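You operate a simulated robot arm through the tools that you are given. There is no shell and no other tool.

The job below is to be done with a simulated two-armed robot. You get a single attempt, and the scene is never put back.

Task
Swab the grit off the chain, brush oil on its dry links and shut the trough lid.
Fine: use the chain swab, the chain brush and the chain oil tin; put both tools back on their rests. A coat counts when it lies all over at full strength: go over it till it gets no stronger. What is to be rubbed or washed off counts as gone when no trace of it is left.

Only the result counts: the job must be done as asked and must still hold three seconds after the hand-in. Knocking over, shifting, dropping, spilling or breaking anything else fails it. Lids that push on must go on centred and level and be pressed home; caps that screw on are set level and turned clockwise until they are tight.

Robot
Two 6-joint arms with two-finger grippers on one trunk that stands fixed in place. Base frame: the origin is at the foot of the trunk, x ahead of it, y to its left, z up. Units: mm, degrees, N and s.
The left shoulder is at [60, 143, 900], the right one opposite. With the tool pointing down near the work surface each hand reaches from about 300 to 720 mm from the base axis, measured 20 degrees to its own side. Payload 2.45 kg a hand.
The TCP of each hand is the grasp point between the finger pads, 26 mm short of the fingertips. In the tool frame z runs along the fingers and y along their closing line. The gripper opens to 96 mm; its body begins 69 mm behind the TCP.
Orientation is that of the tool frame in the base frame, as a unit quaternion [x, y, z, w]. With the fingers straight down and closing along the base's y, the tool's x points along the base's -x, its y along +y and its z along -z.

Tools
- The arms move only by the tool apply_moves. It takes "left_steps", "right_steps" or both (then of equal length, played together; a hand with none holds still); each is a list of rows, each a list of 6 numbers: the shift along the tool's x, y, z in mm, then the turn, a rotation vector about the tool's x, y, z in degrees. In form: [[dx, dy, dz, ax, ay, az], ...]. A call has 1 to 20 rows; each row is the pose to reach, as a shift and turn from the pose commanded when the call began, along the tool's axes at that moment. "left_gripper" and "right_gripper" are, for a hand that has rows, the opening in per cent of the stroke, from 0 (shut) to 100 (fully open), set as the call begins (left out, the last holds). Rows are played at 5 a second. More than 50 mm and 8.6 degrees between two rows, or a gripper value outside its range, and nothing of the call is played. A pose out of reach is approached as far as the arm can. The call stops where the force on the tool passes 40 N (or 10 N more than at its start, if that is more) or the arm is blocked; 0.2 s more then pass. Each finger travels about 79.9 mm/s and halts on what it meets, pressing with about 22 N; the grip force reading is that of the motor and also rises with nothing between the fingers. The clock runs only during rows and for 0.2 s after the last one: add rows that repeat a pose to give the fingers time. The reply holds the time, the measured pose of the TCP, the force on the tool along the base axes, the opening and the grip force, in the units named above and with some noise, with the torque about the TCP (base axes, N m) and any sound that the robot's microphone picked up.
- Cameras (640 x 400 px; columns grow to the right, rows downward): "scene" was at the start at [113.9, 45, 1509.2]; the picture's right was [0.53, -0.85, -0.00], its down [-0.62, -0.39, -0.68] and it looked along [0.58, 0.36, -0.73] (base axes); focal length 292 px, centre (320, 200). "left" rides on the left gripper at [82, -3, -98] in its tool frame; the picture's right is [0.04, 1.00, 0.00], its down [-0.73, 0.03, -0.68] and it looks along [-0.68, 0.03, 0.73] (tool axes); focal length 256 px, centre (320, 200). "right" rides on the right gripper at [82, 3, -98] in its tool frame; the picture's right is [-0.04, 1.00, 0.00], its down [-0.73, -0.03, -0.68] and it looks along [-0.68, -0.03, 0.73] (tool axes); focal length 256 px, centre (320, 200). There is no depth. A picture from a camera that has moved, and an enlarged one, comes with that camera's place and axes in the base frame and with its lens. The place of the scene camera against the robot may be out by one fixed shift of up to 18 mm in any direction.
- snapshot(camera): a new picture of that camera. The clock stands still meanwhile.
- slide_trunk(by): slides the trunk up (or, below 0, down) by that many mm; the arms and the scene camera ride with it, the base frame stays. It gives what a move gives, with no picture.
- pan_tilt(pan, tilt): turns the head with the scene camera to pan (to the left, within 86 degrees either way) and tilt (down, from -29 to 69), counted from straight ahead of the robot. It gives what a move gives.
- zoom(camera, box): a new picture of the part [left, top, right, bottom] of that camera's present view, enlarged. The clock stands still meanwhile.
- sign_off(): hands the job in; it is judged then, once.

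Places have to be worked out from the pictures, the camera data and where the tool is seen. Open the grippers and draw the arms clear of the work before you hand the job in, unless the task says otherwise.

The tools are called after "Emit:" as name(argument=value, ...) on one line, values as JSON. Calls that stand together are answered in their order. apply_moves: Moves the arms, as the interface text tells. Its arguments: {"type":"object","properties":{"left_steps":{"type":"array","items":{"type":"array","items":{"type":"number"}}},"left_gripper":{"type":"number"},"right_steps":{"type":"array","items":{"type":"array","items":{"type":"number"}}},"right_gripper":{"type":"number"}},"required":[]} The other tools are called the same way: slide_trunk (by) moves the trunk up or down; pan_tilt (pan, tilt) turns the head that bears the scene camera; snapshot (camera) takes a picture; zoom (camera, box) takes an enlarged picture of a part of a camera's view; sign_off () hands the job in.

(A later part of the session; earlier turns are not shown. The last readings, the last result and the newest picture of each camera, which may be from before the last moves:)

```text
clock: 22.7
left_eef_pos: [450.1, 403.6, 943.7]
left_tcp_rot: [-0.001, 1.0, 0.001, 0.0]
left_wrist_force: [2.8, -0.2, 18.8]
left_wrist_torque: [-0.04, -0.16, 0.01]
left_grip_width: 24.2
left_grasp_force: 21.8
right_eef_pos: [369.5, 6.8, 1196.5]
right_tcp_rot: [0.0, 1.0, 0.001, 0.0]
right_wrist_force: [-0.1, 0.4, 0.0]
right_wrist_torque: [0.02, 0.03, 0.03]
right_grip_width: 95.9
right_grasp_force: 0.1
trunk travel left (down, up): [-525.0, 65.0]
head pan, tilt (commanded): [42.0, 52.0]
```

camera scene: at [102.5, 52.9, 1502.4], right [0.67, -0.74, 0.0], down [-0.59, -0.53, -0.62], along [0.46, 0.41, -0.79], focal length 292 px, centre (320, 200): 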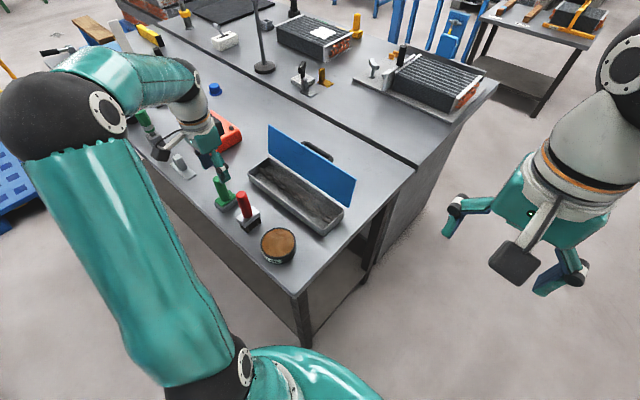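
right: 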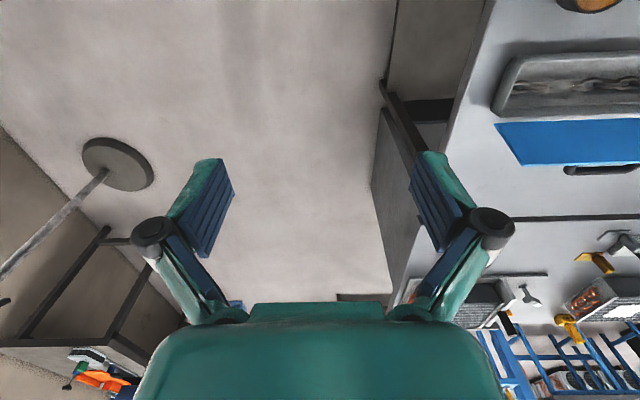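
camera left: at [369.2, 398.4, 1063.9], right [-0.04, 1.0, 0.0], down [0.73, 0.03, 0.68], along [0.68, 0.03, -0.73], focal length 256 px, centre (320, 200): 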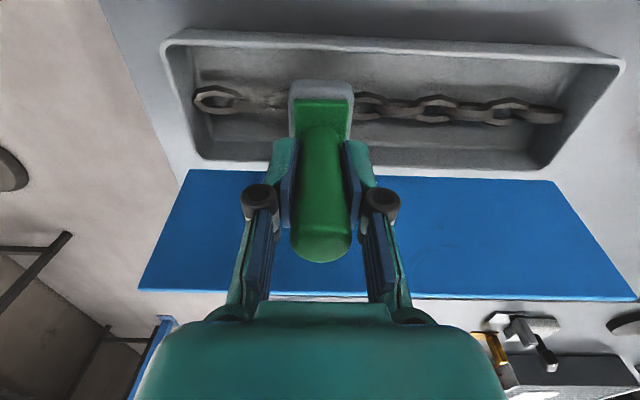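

Contact starts near z≈946; pressing more gave ~18 N, which is too firm. I back off 3 mm and check.

Emit:
apply_moves(left_steps=[[0, 0, -2, 0, 0, 0], [0, 0, -3, 0, 0, 0], [0, 0, -3, 0, 0, 0]])

Emit:
zoom(camera="scene", box=[270, 150, 350, 220])

Emit:
snapshot(camera="left")

```text
clock: 23.5
left_eef_pos: [449.3, 402.7, 944.4]
left_tcp_rot: [0.0, 1.0, -0.002, -0.001]
left_wrist_force: [0.0, -0.3, -0.8]
left_wrist_torque: [0.01, -0.01, -0.02]
left_grip_width: 24.1
left_grasp_force: 22.3
right_eef_pos: [369.7, 4.8, 1196.2]
right_tcp_rot: [0.0, 1.0, 0.0, 0.0]
right_wrist_force: [0.2, -0.3, -0.3]
right_wrist_torque: [0.02, 0.03, -0.03]
right_grip_width: 96.0
right_grasp_force: 0.0
trunk travel left (down, up): [-525.0, 65.0]
head pan, tilt (commanded): [42.0, 52.0]
```

```text
5.71 times, centred on (310, 185) of scene
camera zoom: at [102.6, 52.8, 1502.3], right [0.67, -0.74, 0.0], down [-0.59, -0.53, -0.62], along [0.46, 0.41, -0.79], focal length 1669 px, centre (377, 286)
```

zoom: 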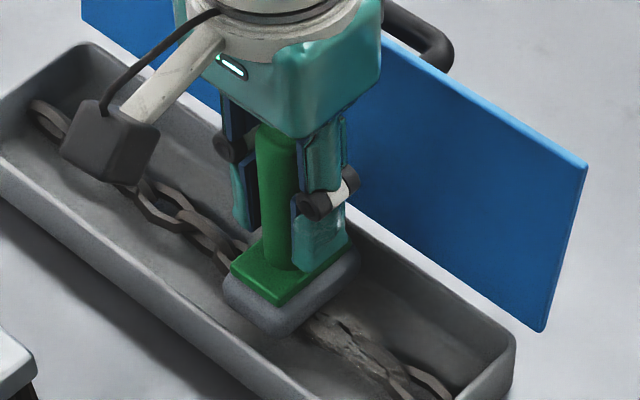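

```text
taken
camera left: at [368.7, 399.9, 1043.1], right [-0.04, 1.0, 0.0], down [0.74, 0.03, 0.68], along [0.68, 0.03, -0.74], focal length 256 px, centre (320, 200)
```

left: 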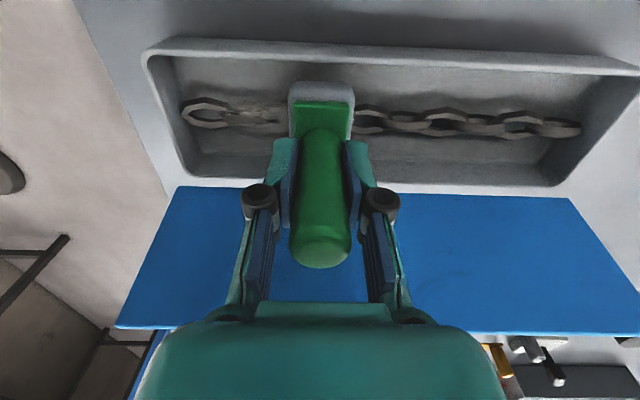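

The swab slid ~3–4 mm in the grip and is now just off contact, so ~1 mm of press should give a gentle force. I make a slow test stroke over the grit toward lower y.

Emit:
apply_moves(left_steps=[[0, 0, 1, 0, 0, 0], [0, -8, 1, 0, 0, 0], [0, -16, 1, 0, 0, 0], [0, -24, 1, 0, 0, 0], [0, -32, 1, 0, 0, 0], [0, -32, 1, 0, 0, 0]])

Emit:
zoom(camera="scene", box=[270, 150, 350, 220])

```text
clock: 24.9
left_eef_pos: [449.4, 371.3, 944.9]
left_tcp_rot: [0.0, 1.0, 0.0, 0.0]
left_wrist_force: [1.0, 0.3, -0.9]
left_wrist_torque: [0.02, 0.0, 0.0]
left_grip_width: 24.1
left_grasp_force: 21.9
right_eef_pos: [371.7, 4.9, 1197.3]
right_tcp_rot: [0.001, 1.0, 0.0, 0.0]
right_wrist_force: [0.5, 0.0, -0.3]
right_wrist_torque: [-0.01, -0.02, 0.0]
right_grip_width: 95.9
right_grasp_force: 0.1
trunk travel left (down, up): [-525.0, 65.0]
head pan, tilt (commanded): [42.0, 52.0]
```

```text
5.71 times, centred on (310, 185) of scene
camera zoom: at [102.7, 52.9, 1502.4], right [0.67, -0.74, 0.0], down [-0.59, -0.53, -0.62], along [0.46, 0.41, -0.79], focal length 1669 px, centre (377, 286)
```

zoom: 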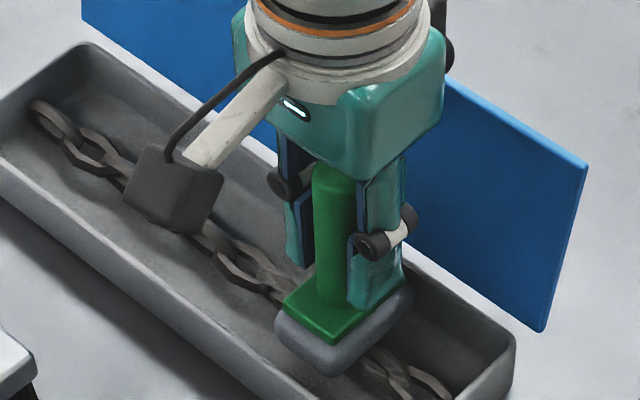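

No contact force at this height here; I lower 1.5 mm more and feel again.

Emit:
apply_moves(left_steps=[[0, 0, 1, 0, 0, 0], [0, 0, 1.5, 0, 0, 0], [0, 0, 1.5, 0, 0, 0]])

Emit:
apply_moves(left_steps=[[0, 0, 1, 0, 0, 0], [0, 0, 1, 0, 0, 0]])

```text
clock: 25.7
left_eef_pos: [449.7, 370.6, 943.8]
left_tcp_rot: [0.001, 1.0, 0.0, 0.0]
left_wrist_force: [-0.5, 0.0, 7.0]
left_wrist_torque: [-0.05, 0.11, 0.0]
left_grip_width: 24.0
left_grasp_force: 22.2
right_eef_pos: [370.8, 5.9, 1196.9]
right_tcp_rot: [0.0, 1.0, 0.0, 0.0]
right_wrist_force: [-0.2, 0.9, -0.3]
right_wrist_torque: [0.0, 0.01, 0.01]
right_grip_width: 96.0
right_grasp_force: 0.0
trunk travel left (down, up): [-525.0, 65.0]
head pan, tilt (commanded): [42.0, 52.0]
```

```text
clock: 26.3
left_eef_pos: [449.3, 371.5, 943.4]
left_tcp_rot: [0.0, 1.0, 0.0, 0.002]
left_wrist_force: [-0.1, 0.1, 17.9]
left_wrist_torque: [-0.04, 0.23, 0.03]
left_grip_width: 24.0
left_grasp_force: 22.4
right_eef_pos: [369.9, 5.6, 1197.1]
right_tcp_rot: [0.0, 1.0, 0.001, 0.0]
right_wrist_force: [-0.7, -0.5, 0.0]
right_wrist_torque: [0.01, 0.0, 0.03]
right_grip_width: 96.0
right_grasp_force: 0.1
trunk travel left (down, up): [-525.0, 65.0]
head pan, tilt (commanded): [42.0, 52.0]
```

Contact confirmed (7 N at 1.5 mm, 18 N at 2.5 mm). I ease back 1 mm and stroke back and forth over the grit.

Emit:
apply_moves(left_steps=[[0, 0, -1, 0, 0, 0], [0, -9, -1, 0, 0, 0], [0, -18, -1, 0, 0, 0], [0, -27, -1, 0, 0, 0], [0, -34, -1, 0, 0, 0], [0, -25, -1, 0, 0, 0], [0, -15, -1, 0, 0, 0], [0, -5, -1, 0, 0, 0], [0, 5, -1, 0, 0, 0], [0, 5, -1, 0, 0, 0]])

Emit:
zoom(camera="scene", box=[270, 150, 350, 220])

Emit:
zoom(camera="left", box=[180, 30, 440, 190])

```text
clock: 28.5
left_eef_pos: [449.7, 376.2, 943.2]
left_tcp_rot: [0.0, 1.0, 0.0, -0.001]
left_wrist_force: [-0.6, 0.4, -1.3]
left_wrist_torque: [0.01, -0.02, -0.01]
left_grip_width: 24.1
left_grasp_force: 21.6
right_eef_pos: [371.6, 6.5, 1196.5]
right_tcp_rot: [-0.001, 1.0, 0.001, 0.0]
right_wrist_force: [0.6, -0.9, -0.3]
right_wrist_torque: [0.01, 0.03, -0.01]
right_grip_width: 96.3
right_grasp_force: 0.0
trunk travel left (down, up): [-525.0, 65.0]
head pan, tilt (commanded): [42.0, 52.0]
```

```text
5.71 times, centred on (310, 185) of scene
camera zoom: at [102.7, 52.7, 1502.4], right [0.67, -0.74, 0.0], down [-0.59, -0.53, -0.62], along [0.46, 0.41, -0.79], focal length 1669 px, centre (377, 286)
```

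zoom: 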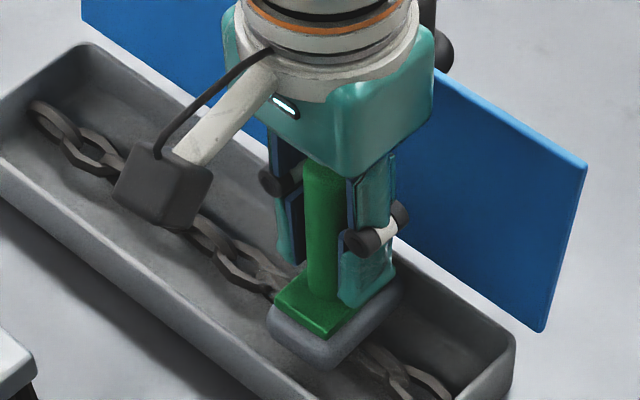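

```text
2.46 times, centred on (310, 110) of left
camera zoom: at [368.7, 372.3, 1040.9], right [-0.04, 1.0, 0.0], down [0.73, 0.03, 0.68], along [0.68, 0.03, -0.73], focal length 630 px, centre (345, 422)
```

zoom: 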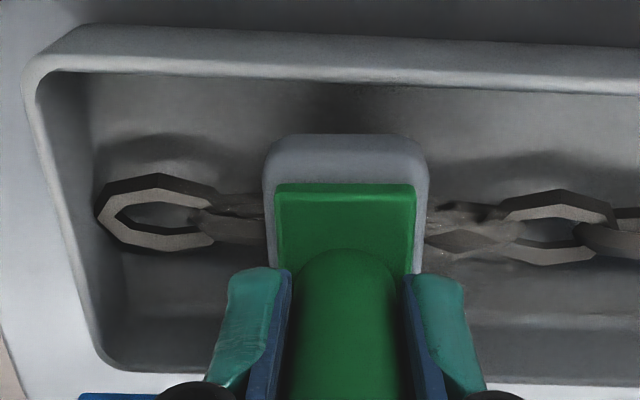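

The grit is visibly being wiped away at the low-y part, though contact was lost as the handle slid. I press 1.2 mm more and continue stroking.

Emit:
apply_moves(left_steps=[[0, 0, 1.2, 0, 0, 0], [0, 0, 1.2, 0, 0, 0]])

Emit:
apply_moves(left_steps=[[0, -10, 0, 0, 0, 0], [0, -20, 0, 0, 0, 0], [0, -30, 0, 0, 0, 0], [0, -40, 0, 0, 0, 0], [0, -30, 0, 0, 0, 0], [0, -20, 0, 0, 0, 0], [0, -10, 0, 0, 0, 0], [0, 0, 0, 0, 0, 0], [0, 10, 0, 0, 0, 0], [0, 20, 0, 0, 0, 0], [0, 30, 0, 0, 0, 0], [0, 40, 0, 0, 0, 0], [0, 50, 0, 0, 0, 0], [0, 50, 0, 0, 0, 0]])

Emit:
zoom(camera="left", box=[130, 30, 440, 190])

Emit:
zoom(camera="scene", box=[270, 150, 350, 220])

```text
clock: 29.1
left_eef_pos: [449.9, 376.2, 941.4]
left_tcp_rot: [0.0, 1.0, 0.001, 0.001]
left_wrist_force: [0.4, 0.6, 1.4]
left_wrist_torque: [-0.06, 0.04, 0.01]
left_grip_width: 24.1
left_grasp_force: 22.0
right_eef_pos: [371.4, 6.3, 1197.0]
right_tcp_rot: [0.0, 1.0, 0.0, 0.0]
right_wrist_force: [0.2, -0.2, 0.0]
right_wrist_torque: [0.03, 0.0, -0.02]
right_grip_width: 95.9
right_grasp_force: 0.0
trunk travel left (down, up): [-525.0, 65.0]
head pan, tilt (commanded): [42.0, 52.0]
```

```text
clock: 32.1
left_eef_pos: [450.6, 426.1, 941.7]
left_tcp_rot: [0.0, 1.0, -0.001, 0.0]
left_wrist_force: [-0.1, 1.1, -2.0]
left_wrist_torque: [-0.01, -0.03, 0.01]
left_grip_width: 24.1
left_grasp_force: 22.5
right_eef_pos: [370.3, 5.8, 1197.2]
right_tcp_rot: [0.0, 1.0, 0.001, 0.0]
right_wrist_force: [0.0, 0.8, -0.9]
right_wrist_torque: [0.0, 0.0, 0.0]
right_grip_width: 96.1
right_grasp_force: 0.1
trunk travel left (down, up): [-525.0, 65.0]
head pan, tilt (commanded): [42.0, 52.0]
```

```text
2.06 times, centred on (285, 110) of left
camera zoom: at [369.4, 423.2, 1040.2], right [-0.04, 1.0, 0.0], down [0.73, 0.03, 0.68], along [0.68, 0.03, -0.73], focal length 528 px, centre (392, 386)
```

zoom: 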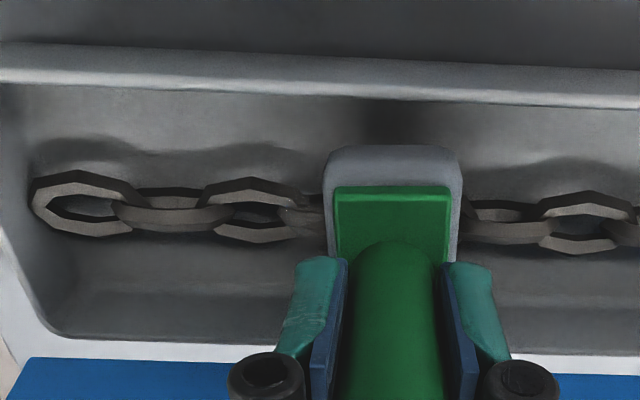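

```text
5.71 times, centred on (310, 185) of scene
camera zoom: at [102.7, 52.7, 1502.4], right [0.67, -0.74, 0.0], down [-0.59, -0.53, -0.62], along [0.46, 0.41, -0.79], focal length 1669 px, centre (377, 286)
```

zoom: 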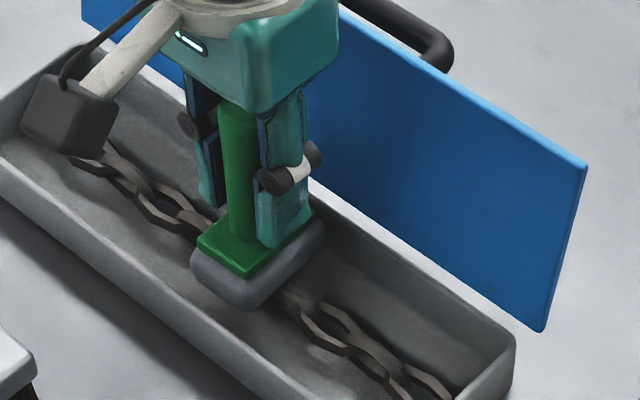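

The grit is coming off well. I press 1 mm more and make another full pass over y 336–460, then lift to inspect.

Emit:
apply_moves(left_steps=[[0, 0, 1, 0, 0, 0], [0, 10, 1, 0, 0, 0], [0, 20, 1, 0, 0, 0], [0, 30, 1, 0, 0, 0], [0, 20, 1, 0, 0, 0], [0, 10, 1, 0, 0, 0], [0, 0, 1, 0, 0, 0], [0, -10, 1, 0, 0, 0], [0, -20, 1, 0, 0, 0], [0, -30, 1, 0, 0, 0], [0, -40, 1, 0, 0, 0], [0, -50, 1, 0, 0, 0], [0, -60, 1, 0, 0, 0], [0, -70, 1, 0, 0, 0], [0, -80, 1, 0, 0, 0], [0, -90, 1, 0, 0, 0], [0, -90, 1, 0, 0, 0]])

Emit:
apply_moves(left_steps=[[0, 10, 0.5, 0, 0, 0], [0, 20, 0.5, 0, 0, 0], [0, 30, 0.5, 0, 0, 0], [0, 40, 0.5, 0, 0, 0], [0, 50, 0.5, 0, 0, 0], [0, 60, 0.5, 0, 0, 0], [0, 70, 0.5, 0, 0, 0], [0, 80, 0.5, 0, 0, 0], [0, 90, 0.5, 0, 0, 0], [0, 100, 0.5, 0, 0, 0], [0, 110, 0.5, 0, 0, 0], [0, 120, 0.5, 0, 0, 0], [0, 120, -15, 0, 0, 0], [0, 120, -45, 0, 0, 0], [0, 120, -75, 0, 0, 0], [0, 120, -75, 0, 0, 0]])

Emit:
snapshot(camera="left")

Emit:
zoom(camera="scene", box=[240, 140, 350, 240])

```text
clock: 35.7
left_eef_pos: [450.1, 336.1, 941.7]
left_tcp_rot: [-0.001, 1.0, 0.0, -0.003]
left_wrist_force: [-2.0, 2.0, 1.7]
left_wrist_torque: [0.04, 0.04, 0.0]
left_grip_width: 24.0
left_grasp_force: 21.7
right_eef_pos: [371.2, 6.4, 1196.8]
right_tcp_rot: [0.0, 1.0, 0.0, 0.0]
right_wrist_force: [-0.2, -0.5, 0.0]
right_wrist_torque: [0.01, -0.01, 0.06]
right_grip_width: 96.1
right_grasp_force: 0.1
trunk travel left (down, up): [-525.0, 65.0]
head pan, tilt (commanded): [42.0, 52.0]
```

```text
clock: 39.1
left_eef_pos: [451.3, 456.3, 1017.7]
left_tcp_rot: [0.0, 1.0, 0.0, 0.001]
left_wrist_force: [0.5, -0.2, -1.7]
left_wrist_torque: [-0.04, -0.03, 0.04]
left_grip_width: 24.1
left_grasp_force: 22.2
right_eef_pos: [372.8, 6.0, 1196.1]
right_tcp_rot: [0.0, 1.0, 0.0, 0.0]
right_wrist_force: [0.3, 0.4, 0.5]
right_wrist_torque: [0.02, 0.01, 0.02]
right_grip_width: 95.9
right_grasp_force: 0.0
trunk travel left (down, up): [-525.0, 65.0]
head pan, tilt (commanded): [42.0, 52.0]
```

```text
taken
camera left: at [369.9, 452.6, 1114.9], right [-0.04, 1.0, 0.0], down [0.73, 0.03, 0.68], along [0.68, 0.03, -0.73], focal length 256 px, centre (320, 200)
```

left: 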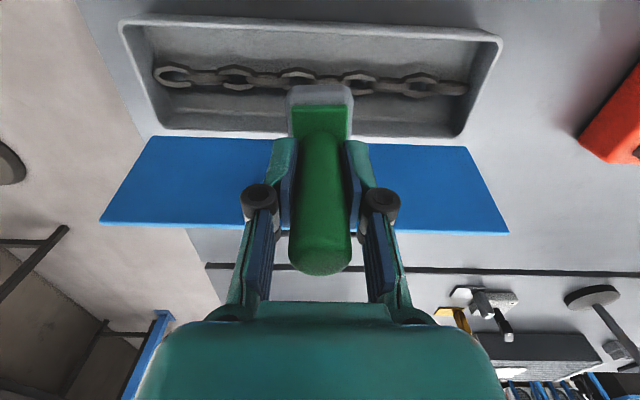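

```text
4.00 times, centred on (295, 190) of scene
camera zoom: at [103.0, 53.2, 1502.3], right [0.67, -0.74, 0.0], down [-0.59, -0.53, -0.61], along [0.46, 0.41, -0.79], focal length 1168 px, centre (420, 240)
```

zoom: 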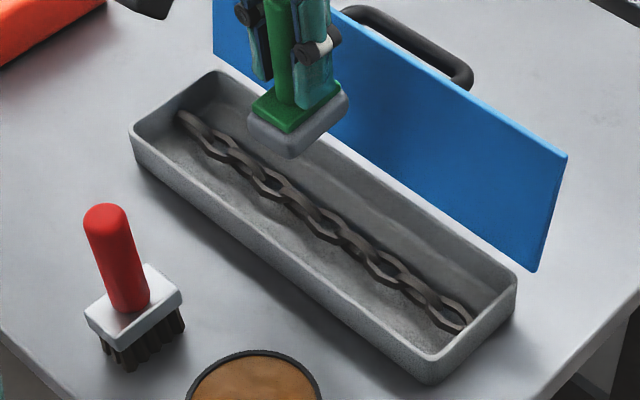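

Almost all the grit seems gone. I zoom closely from both cameras to look for traces.

Emit:
zoom(camera="scene", box=[295, 180, 350, 230])

Emit:
zoom(camera="scene", box=[255, 155, 310, 205])

Emit:
zoom(camera="left", box=[130, 30, 310, 140])

Emit:
zoom(camera="left", box=[320, 30, 500, 140])

```text
8.00 times, centred on (322, 205) of scene
camera zoom: at [103.0, 53.2, 1502.3], right [0.67, -0.74, 0.0], down [-0.59, -0.53, -0.61], along [0.46, 0.41, -0.79], focal length 2336 px, centre (300, 160)
```

zoom: 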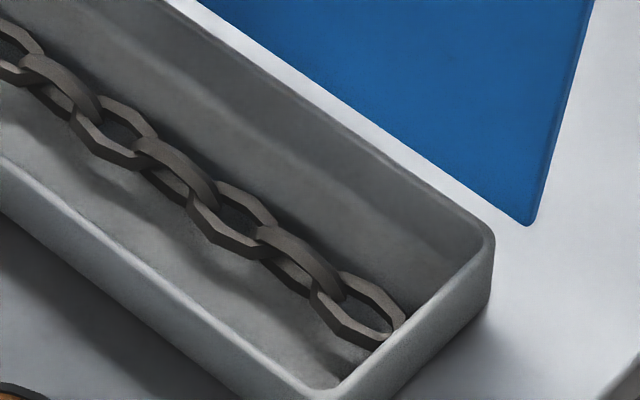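

```text
8.00 times, centred on (282, 180) of scene
camera zoom: at [103.0, 53.2, 1502.3], right [0.67, -0.74, 0.0], down [-0.59, -0.53, -0.61], along [0.46, 0.41, -0.79], focal length 2336 px, centre (620, 360)
```

zoom: 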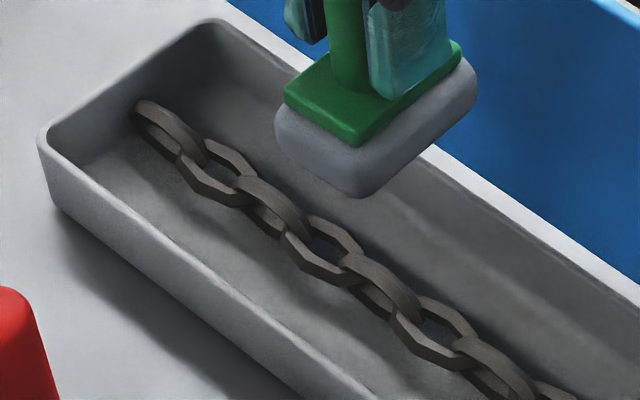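

```text
3.56 times, centred on (220, 85) of left
camera zoom: at [369.9, 452.6, 1114.9], right [-0.04, 1.0, 0.0], down [0.73, 0.03, 0.68], along [0.68, 0.03, -0.73], focal length 910 px, centre (676, 609)
```

zoom: 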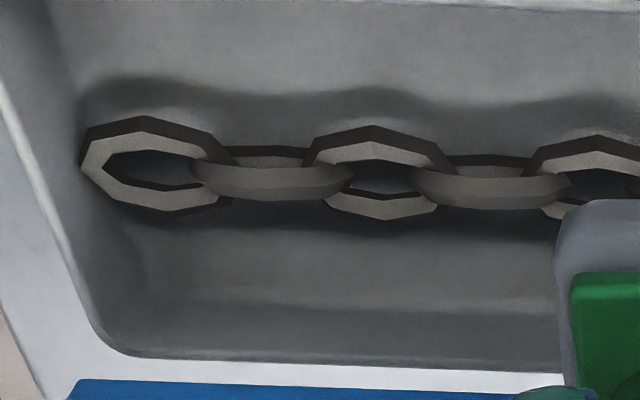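

```text
3.56 times, centred on (410, 85) of left
camera zoom: at [369.9, 452.6, 1114.9], right [-0.04, 1.0, 0.0], down [0.73, 0.03, 0.68], along [0.68, 0.03, -0.73], focal length 910 px, centre (0, 609)
```

zoom: 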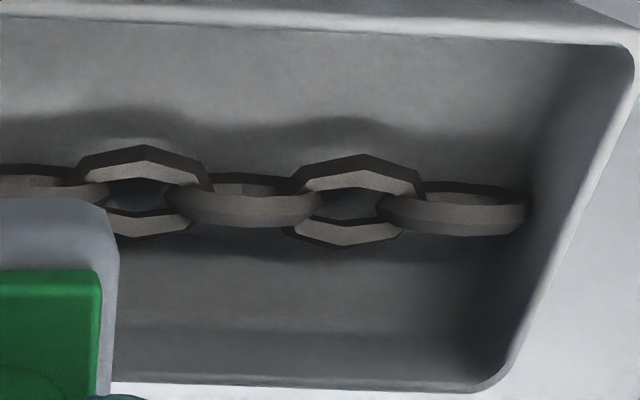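

The links now look uniformly clean. For certainty I make one more firm pass over the formerly gritty stretch, then lift again.

Emit:
apply_moves(left_steps=[[0, 0, 40, 0, 0, 0], [0, 0, 70, 0, 0, 0], [0, 0, 76, 0, 0, 0], [0, -12, 76.5, 0, 0, 0], [0, -24, 76.5, 0, 0, 0], [0, -36, 76.5, 0, 0, 0], [0, -48, 76.5, 0, 0, 0], [0, -60, 76.5, 0, 0, 0], [0, -72, 76.5, 0, 0, 0], [0, -84, 76.5, 0, 0, 0], [0, -96, 76.5, 0, 0, 0], [0, -108, 76.5, 0, 0, 0], [0, -120, 76.5, 0, 0, 0], [0, -120, 76.5, 0, 0, 0]])

Emit:
apply_moves(left_steps=[[0, 0, 0.5, 0, 0, 0], [0, 12, 0.5, 0, 0, 0], [0, 24, 0.5, 0, 0, 0], [0, 36, 0.5, 0, 0, 0], [0, 48, 0.5, 0, 0, 0], [0, 60, 0.5, 0, 0, 0], [0, 72, 0.5, 0, 0, 0], [0, 84, 0.5, 0, 0, 0], [0, 96, 0.5, 0, 0, 0], [0, 96, 0.5, 0, 0, 0]])

```text
clock: 42.1
left_eef_pos: [449.4, 337.0, 940.8]
left_tcp_rot: [0.001, 1.0, 0.0, 0.0]
left_wrist_force: [1.2, 5.7, 9.6]
left_wrist_torque: [0.21, 0.09, -0.04]
left_grip_width: 24.6
left_grasp_force: 22.2
right_eef_pos: [370.4, 7.5, 1196.3]
right_tcp_rot: [0.0, 1.0, 0.0, 0.0]
right_wrist_force: [-0.6, -0.2, 0.7]
right_wrist_torque: [0.01, 0.03, -0.06]
right_grip_width: 95.9
right_grasp_force: 0.0
trunk travel left (down, up): [-525.0, 65.0]
head pan, tilt (commanded): [42.0, 52.0]
```

```text
clock: 44.3
left_eef_pos: [450.7, 430.6, 938.9]
left_tcp_rot: [0.0, 1.0, 0.001, -0.001]
left_wrist_force: [-0.3, -8.4, 10.7]
left_wrist_torque: [-0.3, -0.05, 0.0]
left_grip_width: 23.9
left_grasp_force: 22.2
right_eef_pos: [369.9, 4.3, 1196.6]
right_tcp_rot: [0.0, 1.0, 0.001, -0.001]
right_wrist_force: [1.3, -0.3, 0.9]
right_wrist_torque: [-0.01, 0.03, 0.0]
right_grip_width: 96.0
right_grasp_force: 0.2
trunk travel left (down, up): [-525.0, 65.0]
head pan, tilt (commanded): [42.0, 52.0]
```

That pass had a solid ~10 N contact. I lift the swab high and check the chain and trough.

Emit:
apply_moves(left_steps=[[0, 0, -15, 0, 0, 0], [0, 0, -50, 0, 0, 0], [0, 0, -95, 0, 0, 0], [0, 0, -140, 0, 0, 0], [0, 0, -140, 0, 0, 0]])

Emit:
snapshot(camera="left")

Emit:
zoom(camera="left", box=[150, 10, 320, 110])

Emit:
zoom(camera="scene", box=[265, 160, 350, 230])

```text
clock: 45.5
left_eef_pos: [449.7, 431.9, 1080.8]
left_tcp_rot: [0.0, 1.0, 0.0, -0.001]
left_wrist_force: [-0.6, 0.8, -1.3]
left_wrist_torque: [-0.01, 0.0, -0.03]
left_grip_width: 24.2
left_grasp_force: 22.1
right_eef_pos: [371.3, 6.9, 1196.1]
right_tcp_rot: [0.0, 1.0, 0.0, 0.0]
right_wrist_force: [1.2, -0.9, 0.1]
right_wrist_torque: [-0.01, 0.0, 0.0]
right_grip_width: 96.1
right_grasp_force: 0.1
trunk travel left (down, up): [-525.0, 65.0]
head pan, tilt (commanded): [42.0, 52.0]
```

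```text
taken
camera left: at [369.3, 429.3, 1178.0], right [-0.04, 1.0, 0.0], down [0.73, 0.03, 0.68], along [0.68, 0.03, -0.73], focal length 256 px, centre (320, 200)
```

left: 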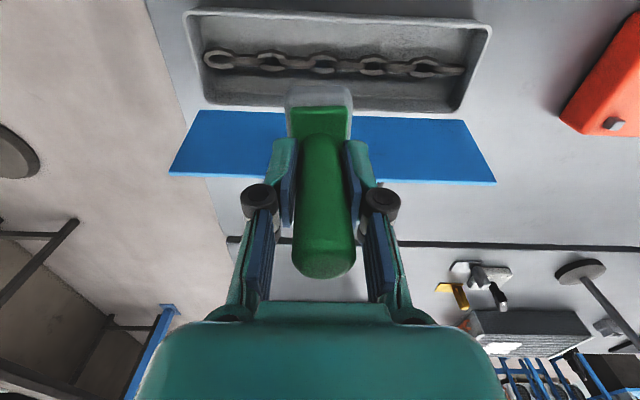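

```text
3.76 times, centred on (235, 60) of left
camera zoom: at [369.3, 429.3, 1178.0], right [-0.04, 1.0, 0.0], down [0.73, 0.03, 0.68], along [0.68, 0.03, -0.73], focal length 964 px, centre (640, 727)
```

zoom: 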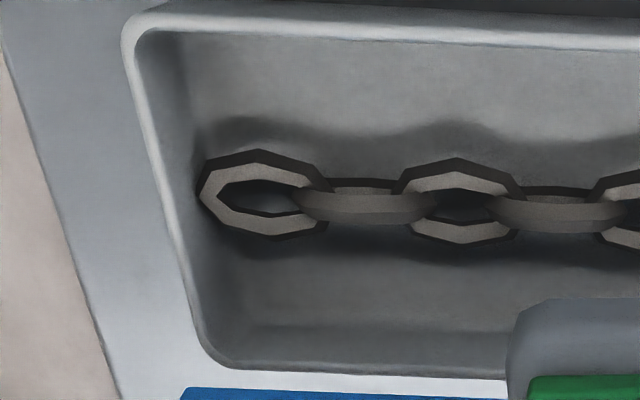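

```text
5.71 times, centred on (308, 195) of scene
camera zoom: at [103.1, 53.0, 1502.3], right [0.67, -0.74, 0.0], down [-0.59, -0.53, -0.61], along [0.46, 0.41, -0.79], focal length 1669 px, centre (391, 229)
```

zoom: 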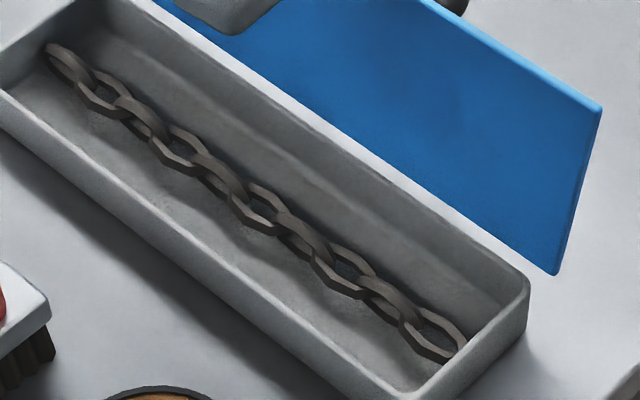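

The chain is clean and the trough hasn't moved. I carry the swab back above its starting place at (311, 570).

Emit:
apply_moves(left_steps=[[28, 28, 0, 0, 0, 0], [56, 55, 0, 0, 0, 0], [84, 83, 0, 0, 0, 0], [112, 110, 0, 0, 0, 0], [139, 138.3, 0, 0, 0, 0], [139, 138.3, 40, 0, 0, 0], [139, 138.3, 80, 0, 0, 0], [139, 138.3, 120, 0, 0, 0], [139, 138.3, 140, 0, 0, 0], [139, 138.3, 140, 0, 0, 0], [139, 138.3, 140, 0, 0, 0]])

Emit:
snapshot(camera="left")

Emit:
zoom(camera="scene", box=[180, 140, 280, 240])

```text
clock: 47.9
left_eef_pos: [311.0, 569.5, 941.7]
left_tcp_rot: [0.0, 1.0, 0.0, 0.0]
left_wrist_force: [-0.7, 0.3, -0.9]
left_wrist_torque: [0.02, 0.01, 0.01]
left_grip_width: 24.0
left_grasp_force: 21.6
right_eef_pos: [371.6, 5.5, 1196.7]
right_tcp_rot: [0.001, 1.0, 0.0, -0.001]
right_wrist_force: [-0.2, 0.5, -0.5]
right_wrist_torque: [0.02, 0.02, 0.01]
right_grip_width: 96.1
right_grasp_force: 0.1
trunk travel left (down, up): [-525.0, 65.0]
head pan, tilt (commanded): [42.0, 52.0]
```

```text
taken
camera left: at [229.7, 566.3, 1038.7], right [-0.04, 1.0, 0.0], down [0.73, 0.03, 0.68], along [0.68, 0.03, -0.73], focal length 256 px, centre (320, 200)
```

left: 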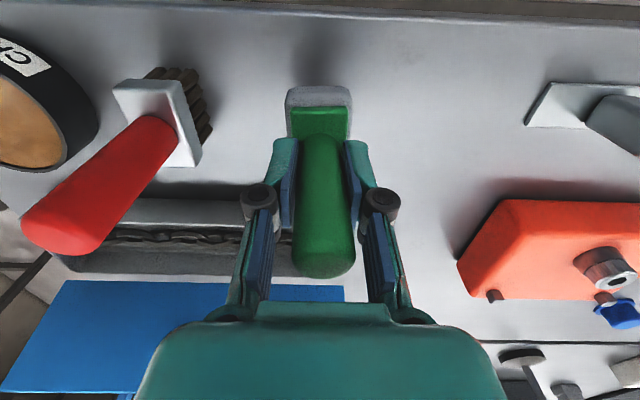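

```text
4.00 times, centred on (230, 190) of scene
camera zoom: at [102.5, 52.9, 1502.4], right [0.67, -0.74, 0.0], down [-0.59, -0.53, -0.62], along [0.46, 0.41, -0.79], focal length 1168 px, centre (680, 240)
```

zoom: 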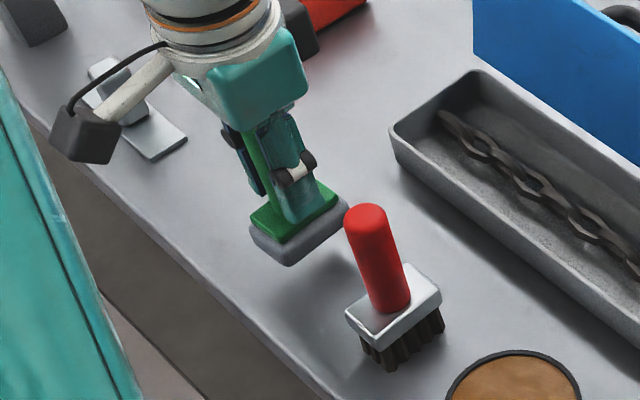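

The swab hovers about 25 mm above its place. I lower it gently and feel for the table.

Emit:
apply_moves(left_steps=[[0, 0, 10, 0, 0, 0], [0, 0, 20, 0, 0, 0], [0, 0, 23, 0, 0, 0], [0, 0, 23, 0, 0, 0]])

Emit:
apply_moves(left_steps=[[0, 0, 1, 0, 0, 0], [0, 0, 2, 0, 0, 0], [0, 0, 2, 0, 0, 0]])

```text
clock: 48.9
left_eef_pos: [311.4, 569.1, 916.2]
left_tcp_rot: [0.0, 1.0, -0.001, 0.0]
left_wrist_force: [0.9, 1.1, -0.7]
left_wrist_torque: [0.01, 0.0, -0.02]
left_grip_width: 23.9
left_grasp_force: 22.4
right_eef_pos: [370.1, 6.0, 1197.2]
right_tcp_rot: [0.0, 1.0, 0.0, 0.0]
right_wrist_force: [0.6, -0.7, 0.8]
right_wrist_torque: [-0.04, 0.02, 0.0]
right_grip_width: 96.1
right_grasp_force: 0.1
trunk travel left (down, up): [-525.0, 65.0]
head pan, tilt (commanded): [42.0, 52.0]
```

```text
clock: 49.7
left_eef_pos: [310.3, 570.8, 914.6]
left_tcp_rot: [0.0, 1.0, 0.0, 0.0]
left_wrist_force: [0.3, -0.1, -0.2]
left_wrist_torque: [-0.04, 0.0, 0.0]
left_grip_width: 24.1
left_grasp_force: 21.5
right_eef_pos: [371.1, 6.3, 1195.9]
right_tcp_rot: [0.001, 1.0, 0.0, 0.0]
right_wrist_force: [0.6, -0.1, -0.4]
right_wrist_torque: [-0.03, 0.0, 0.03]
right_grip_width: 96.1
right_grasp_force: 0.2
trunk travel left (down, up): [-525.0, 65.0]
head pan, tilt (commanded): [42.0, 52.0]
```

Just touching perhaps; I go down another 1–2 mm to confirm contact before releasing.

Emit:
apply_moves(left_steps=[[0, 0, 1, 0, 0, 0], [0, 0, 1, 0, 0, 0]])

Emit:
apply_moves(left_steps=[[0, 0, 1, 0, 0, 0], [0, 0, 1, 0, 0, 0]])

Emit:
zoom(camera="scene", box=[180, 140, 280, 240])

```text
clock: 50.3
left_eef_pos: [310.9, 571.2, 913.9]
left_tcp_rot: [0.0, 1.0, 0.001, 0.0]
left_wrist_force: [0.2, -1.3, 8.2]
left_wrist_torque: [0.08, 0.0, -0.01]
left_grip_width: 24.0
left_grasp_force: 22.8
right_eef_pos: [371.7, 4.3, 1198.0]
right_tcp_rot: [-0.001, 1.0, 0.0, 0.0]
right_wrist_force: [-0.6, 0.1, -0.9]
right_wrist_torque: [0.0, 0.01, -0.01]
right_grip_width: 95.9
right_grasp_force: 0.1
trunk travel left (down, up): [-525.0, 65.0]
head pan, tilt (commanded): [42.0, 52.0]
```

```text
clock: 50.9
left_eef_pos: [310.8, 570.5, 912.6]
left_tcp_rot: [0.0, 1.0, 0.001, 0.001]
left_wrist_force: [2.0, -1.8, 15.6]
left_wrist_torque: [-0.07, 0.13, -0.01]
left_grip_width: 24.0
left_grasp_force: 22.3
right_eef_pos: [370.2, 4.4, 1197.4]
right_tcp_rot: [0.0, 1.0, 0.001, 0.0]
right_wrist_force: [-0.7, -0.5, -0.7]
right_wrist_torque: [-0.02, -0.01, -0.02]
right_grip_width: 96.0
right_grasp_force: 0.1
trunk travel left (down, up): [-525.0, 65.0]
head pan, tilt (commanded): [42.0, 52.0]
```

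```text
4.00 times, centred on (230, 190) of scene
camera zoom: at [102.0, 50.9, 1502.7], right [0.67, -0.74, 0.0], down [-0.59, -0.53, -0.62], along [0.46, 0.41, -0.79], focal length 1168 px, centre (680, 240)
```

zoom: 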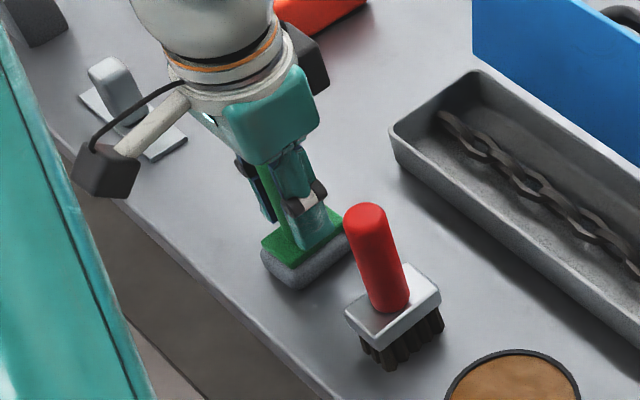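

The swab is firmly on the table at its spot. I ease up 1 mm, open the fingers and rise clear.

Emit:
apply_moves(left_steps=[[0, 0, -1, 0, 0, 0], [0, 0, -1, 0, 0, 0]])

Emit:
apply_moves(left_steps=[[0, 0, 0, 0, 0, 0], [0, 0, 0, 0, 0, 0], [0, 0, 0, 0, 0, 0], [0, 0, -30, 0, 0, 0], [0, 0, -70, 0, 0, 0], [0, 0, -110, 0, 0, 0], [0, 0, -150, 0, 0, 0], [0, 0, -150, 0, 0, 0]], left_gripper=62)

Emit:
snapshot(camera="left")

Emit:
zoom(camera="scene", box=[180, 140, 280, 240])

```text
clock: 51.5
left_eef_pos: [310.4, 571.2, 912.1]
left_tcp_rot: [0.0, 1.0, 0.0, 0.0]
left_wrist_force: [2.3, -2.5, 11.2]
left_wrist_torque: [-0.08, -0.22, 0.0]
left_grip_width: 24.5
left_grasp_force: 21.9
right_eef_pos: [370.3, 5.9, 1196.6]
right_tcp_rot: [0.0, 1.0, 0.001, -0.001]
right_wrist_force: [-0.5, -0.3, -0.8]
right_wrist_torque: [0.03, 0.01, 0.01]
right_grip_width: 96.2
right_grasp_force: 0.0
trunk travel left (down, up): [-525.0, 65.0]
head pan, tilt (commanded): [42.0, 52.0]
```

```text
clock: 53.3
left_eef_pos: [311.4, 570.8, 1066.4]
left_tcp_rot: [0.0, 1.0, 0.0, 0.0]
left_wrist_force: [0.1, 0.3, 1.4]
left_wrist_torque: [0.04, -0.01, 0.03]
left_grip_width: 59.4
left_grasp_force: 0.1
right_eef_pos: [371.4, 8.0, 1196.4]
right_tcp_rot: [-0.001, 1.0, 0.0, 0.0]
right_wrist_force: [-0.6, 0.9, 0.0]
right_wrist_torque: [0.01, -0.04, -0.02]
right_grip_width: 96.3
right_grasp_force: 0.0
trunk travel left (down, up): [-525.0, 65.0]
head pan, tilt (commanded): [42.0, 52.0]
```

```text
taken
camera left: at [230.9, 567.7, 1163.6], right [-0.04, 1.0, 0.0], down [0.73, 0.03, 0.68], along [0.68, 0.03, -0.73], focal length 256 px, centre (320, 200)
```

left: 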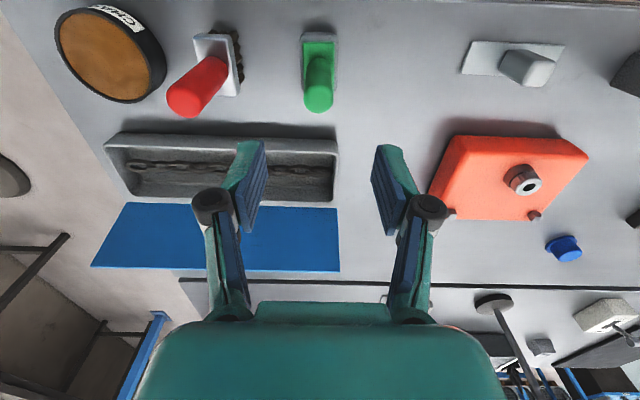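

```text
4.00 times, centred on (230, 190) of scene
camera zoom: at [102.7, 53.1, 1502.4], right [0.67, -0.74, 0.0], down [-0.59, -0.53, -0.62], along [0.46, 0.41, -0.79], focal length 1168 px, centre (680, 240)
```

zoom: 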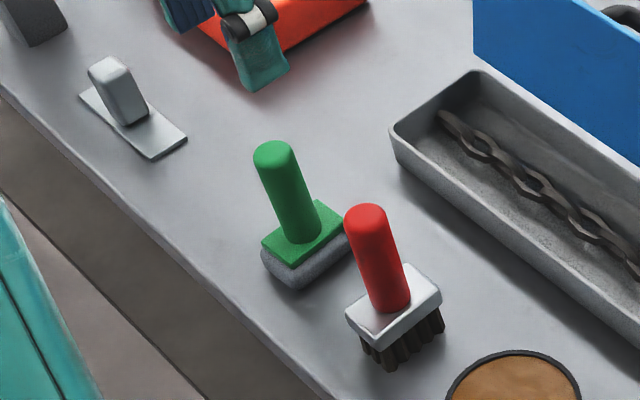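

The swab stands upright at its original place. Next I move over the brush handle at about (311, 470) and check alignment.

Emit:
apply_moves(left_steps=[[0, -35, 0, 0, 0, 0], [0, -70, 0, 0, 0, 0], [0, -100, 0, 0, 0, 0], [0, -100, 30, 0, 0, 0], [0, -100, 50, 0, 0, 0], [0, -100, 50, 0, 0, 0], [0, -100, 50, 0, 0, 0]])

Emit:
snapshot(camera="left")

```text
clock: 54.9
left_eef_pos: [311.8, 469.7, 1012.7]
left_tcp_rot: [0.0, 1.0, 0.0, 0.0]
left_wrist_force: [0.5, -0.4, -0.3]
left_wrist_torque: [-0.01, -0.03, 0.01]
left_grip_width: 59.5
left_grasp_force: 0.0
right_eef_pos: [370.4, 6.2, 1197.2]
right_tcp_rot: [0.0, 1.0, 0.0, 0.0]
right_wrist_force: [-0.4, -0.5, -0.4]
right_wrist_torque: [-0.01, 0.01, 0.02]
right_grip_width: 95.9
right_grasp_force: 0.0
trunk travel left (down, up): [-525.0, 65.0]
head pan, tilt (commanded): [42.0, 52.0]
```

```text
taken
camera left: at [230.6, 465.5, 1109.3], right [-0.04, 1.0, 0.0], down [0.73, 0.03, 0.68], along [0.68, 0.03, -0.73], focal length 256 px, centre (320, 200)
```

left: 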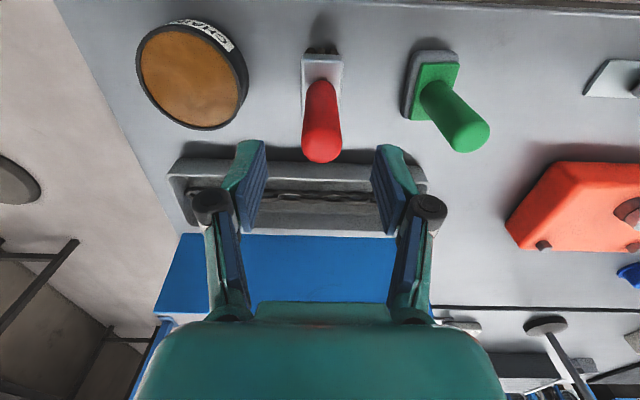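

The brush handle is centred between the fingers. I descend to TCP z≈922, tips just above the silver plate.

Emit:
apply_moves(left_steps=[[0, 0.5, 25, 0, 0, 0], [0, 0.5, 50, 0, 0, 0], [0, 0.5, 75, 0, 0, 0], [0, 0.5, 89, 0, 0, 0], [0, 0.5, 89, 0, 0, 0], [0, 0.5, 89, 0, 0, 0]])

Emit:
zoom(camera="left", box=[200, 60, 460, 300])

Emit:
zoom(camera="scene", box=[190, 140, 290, 240])

```text
clock: 56.3
left_eef_pos: [310.2, 469.2, 923.8]
left_tcp_rot: [0.001, 1.0, 0.001, 0.0]
left_wrist_force: [0.4, 0.6, 0.0]
left_wrist_torque: [0.04, 0.0, -0.01]
left_grip_width: 59.3
left_grasp_force: 0.1
right_eef_pos: [371.5, 6.7, 1197.0]
right_tcp_rot: [0.0, 1.0, 0.0, 0.0]
right_wrist_force: [0.1, -0.4, 0.3]
right_wrist_torque: [0.02, 0.0, -0.02]
right_grip_width: 95.8
right_grasp_force: 0.0
trunk travel left (down, up): [-525.0, 65.0]
head pan, tilt (commanded): [42.0, 52.0]
```

```text
1.67 times, centred on (330, 180) of left
camera zoom: at [229.4, 465.5, 1021.8], right [-0.04, 1.0, 0.0], down [0.73, 0.03, 0.68], along [0.68, 0.03, -0.73], focal length 427 px, centre (303, 233)
```

zoom: 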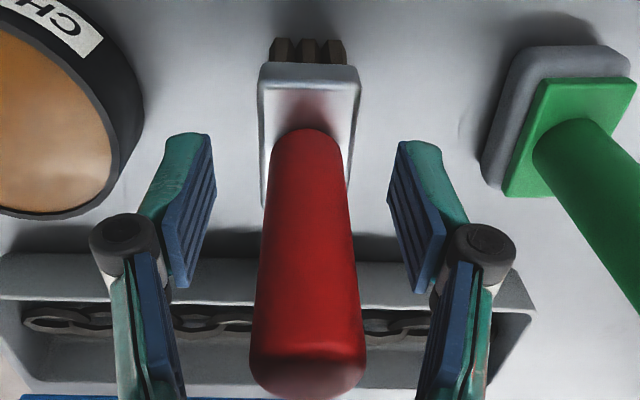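

```text
4.00 times, centred on (240, 190) of scene
camera zoom: at [102.4, 52.7, 1502.4], right [0.67, -0.74, 0.0], down [-0.59, -0.53, -0.62], along [0.46, 0.41, -0.79], focal length 1168 px, centre (640, 240)
```

zoom: 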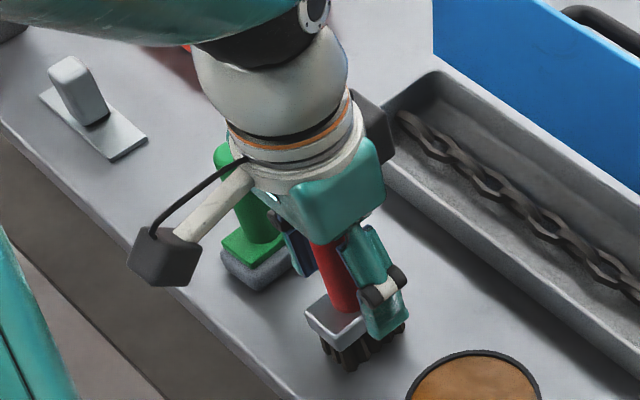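

The handle is about 2 mm to +y of centre; I shift, then close the gripper.

Emit:
apply_moves(left_steps=[[0, 2, 0, 0, 0, 0], [0, 2, 0, 0, 0, 0], [0, 2, 0, 0, 0, 0]])

Emit:
apply_moves(left_steps=[[0, 0, 0, 0, 0, 0], [0, 0, 0, 0, 0, 0], [0, 0, 0, 0, 0, 0], [0, 0, 0, 0, 0, 0]], left_gripper=0)

Emit:
zoom(camera="left", box=[200, 60, 460, 300])

```text
clock: 57.1
left_eef_pos: [310.5, 471.6, 922.9]
left_tcp_rot: [0.0, 1.0, 0.0, 0.0]
left_wrist_force: [0.0, -0.2, -0.2]
left_wrist_torque: [0.04, 0.0, 0.01]
left_grip_width: 59.7
left_grasp_force: 0.0
right_eef_pos: [370.2, 5.8, 1197.4]
right_tcp_rot: [0.0, 1.0, -0.001, 0.0]
right_wrist_force: [0.0, 0.6, -0.2]
right_wrist_torque: [-0.01, 0.01, 0.03]
right_grip_width: 96.0
right_grasp_force: 0.0
trunk travel left (down, up): [-525.0, 65.0]
head pan, tilt (commanded): [42.0, 52.0]
```

```text
clock: 58.1
left_eef_pos: [311.1, 471.2, 924.5]
left_tcp_rot: [-0.001, 1.0, 0.0, 0.0]
left_wrist_force: [0.4, 1.3, 0.7]
left_wrist_torque: [0.0, 0.0, -0.03]
left_grip_width: 24.0
left_grasp_force: 21.4
right_eef_pos: [370.1, 6.4, 1197.3]
right_tcp_rot: [0.0, 1.0, 0.001, 0.0]
right_wrist_force: [-0.3, 0.6, 0.0]
right_wrist_torque: [0.01, 0.01, -0.01]
right_grip_width: 96.0
right_grasp_force: 0.1
trunk travel left (down, up): [-525.0, 65.0]
head pan, tilt (commanded): [42.0, 52.0]
```

```text
1.67 times, centred on (330, 180) of left
camera zoom: at [229.6, 468.0, 1021.5], right [-0.04, 1.0, 0.0], down [0.73, 0.03, 0.68], along [0.68, 0.03, -0.73], focal length 427 px, centre (303, 233)
```

zoom: 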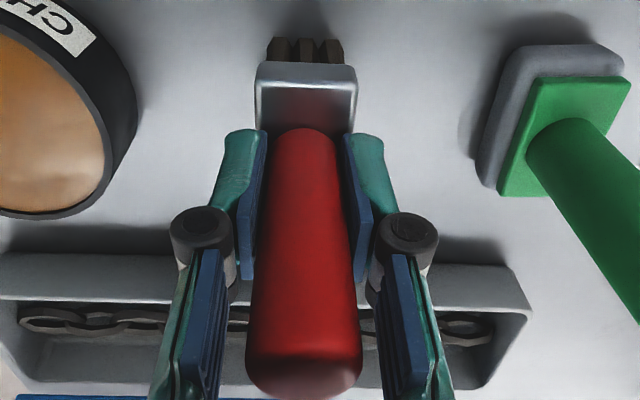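

Brush held (rest reference TCP ≈ (311, 471, 923.5)). I lift and move it above the oil tin.

Emit:
apply_moves(left_steps=[[0, 0, -10, 0, 0, 0], [0, 0, -40, 0, 0, 0], [0, 0, -80, 0, 0, 0], [1, -30, -85, 0, 0, 0], [3, -70, -85, 0, 0, 0], [4, -111, -85, 0, 0, 0], [4, -111, -85, 0, 0, 0], [4, -111, -85, 0, 0, 0]])

Emit:
snapshot(camera="left")

Emit:
zoom(camera="scene", box=[210, 170, 330, 290])

```text
clock: 59.9
left_eef_pos: [307.5, 362.9, 1010.9]
left_tcp_rot: [0.0, 1.0, 0.0, 0.0]
left_wrist_force: [0.5, -0.4, -1.2]
left_wrist_torque: [-0.01, 0.02, -0.03]
left_grip_width: 24.2
left_grasp_force: 21.9
right_eef_pos: [371.3, 6.6, 1197.4]
right_tcp_rot: [0.0, 1.0, 0.0, 0.001]
right_wrist_force: [-0.1, 0.1, 0.4]
right_wrist_torque: [-0.03, 0.0, 0.01]
right_grip_width: 95.8
right_grasp_force: 0.2
trunk travel left (down, up): [-525.0, 65.0]
head pan, tilt (commanded): [42.0, 52.0]
```

```text
taken
camera left: at [225.6, 359.0, 1107.6], right [-0.04, 1.0, 0.0], down [0.73, 0.03, 0.68], along [0.68, 0.03, -0.73], focal length 256 px, centre (320, 200)
```

left: 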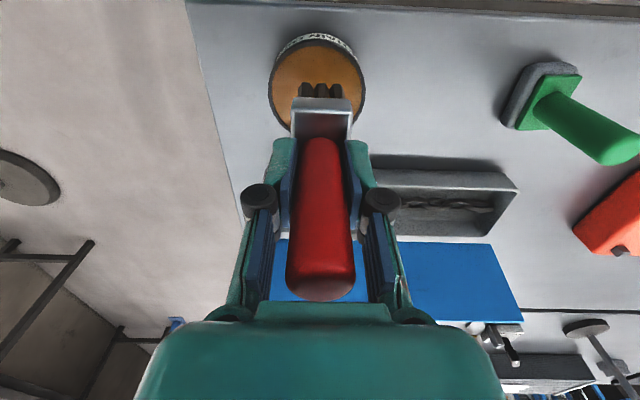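

```text
3.33 times, centred on (270, 230) of scene
camera zoom: at [102.4, 52.6, 1502.4], right [0.67, -0.74, 0.0], down [-0.59, -0.53, -0.62], along [0.46, 0.41, -0.79], focal length 974 px, centre (487, 100)
```

zoom: 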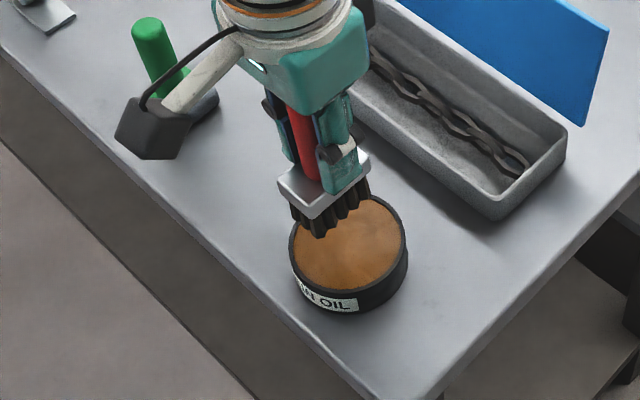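

The tin centre reads (306.5, 360) while the TCP is ~2 mm to +y. I correct and lower until the bristles are just above the oil.

Emit:
apply_moves(left_steps=[[0.5, -2.3, 15, 0, 0, 0], [0.5, -2.3, 30, 0, 0, 0], [0.5, -2.3, 45, 0, 0, 0], [0.5, -2.3, 45, 0, 0, 0]])

Emit:
snapshot(camera="left")

Emit:
zoom(camera="scene", box=[230, 190, 310, 270])

```text
clock: 60.9
left_eef_pos: [306.5, 360.1, 964.5]
left_tcp_rot: [0.0, 1.0, 0.0, 0.001]
left_wrist_force: [0.0, -0.1, -1.6]
left_wrist_torque: [0.0, 0.02, 0.0]
left_grip_width: 24.3
left_grasp_force: 22.3
right_eef_pos: [370.9, 7.0, 1196.7]
right_tcp_rot: [0.0, 1.0, 0.0, -0.001]
right_wrist_force: [0.4, 0.4, -0.3]
right_wrist_torque: [0.0, -0.01, 0.02]
right_grip_width: 96.0
right_grasp_force: 0.1
trunk travel left (down, up): [-525.0, 65.0]
head pan, tilt (commanded): [42.0, 52.0]
```

```text
taken
camera left: at [225.1, 356.1, 1062.3], right [-0.04, 1.0, 0.0], down [0.73, 0.03, 0.68], along [0.68, 0.03, -0.73], focal length 256 px, centre (320, 200)
```

left: 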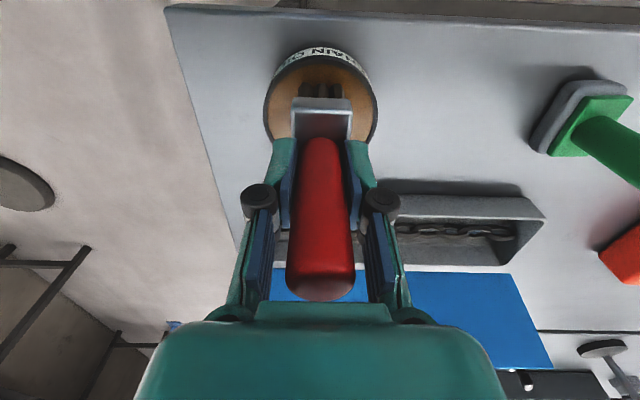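

```text
5.00 times, centred on (270, 230) of scene
camera zoom: at [102.2, 52.7, 1502.5], right [0.67, -0.74, 0.0], down [-0.59, -0.53, -0.62], along [0.46, 0.41, -0.79], focal length 1460 px, centre (570, 50)
```

zoom: 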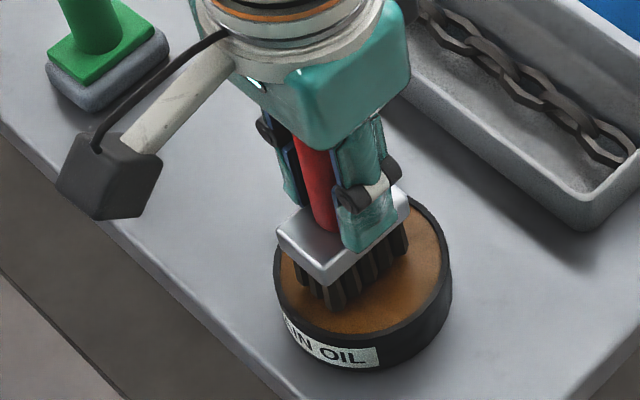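

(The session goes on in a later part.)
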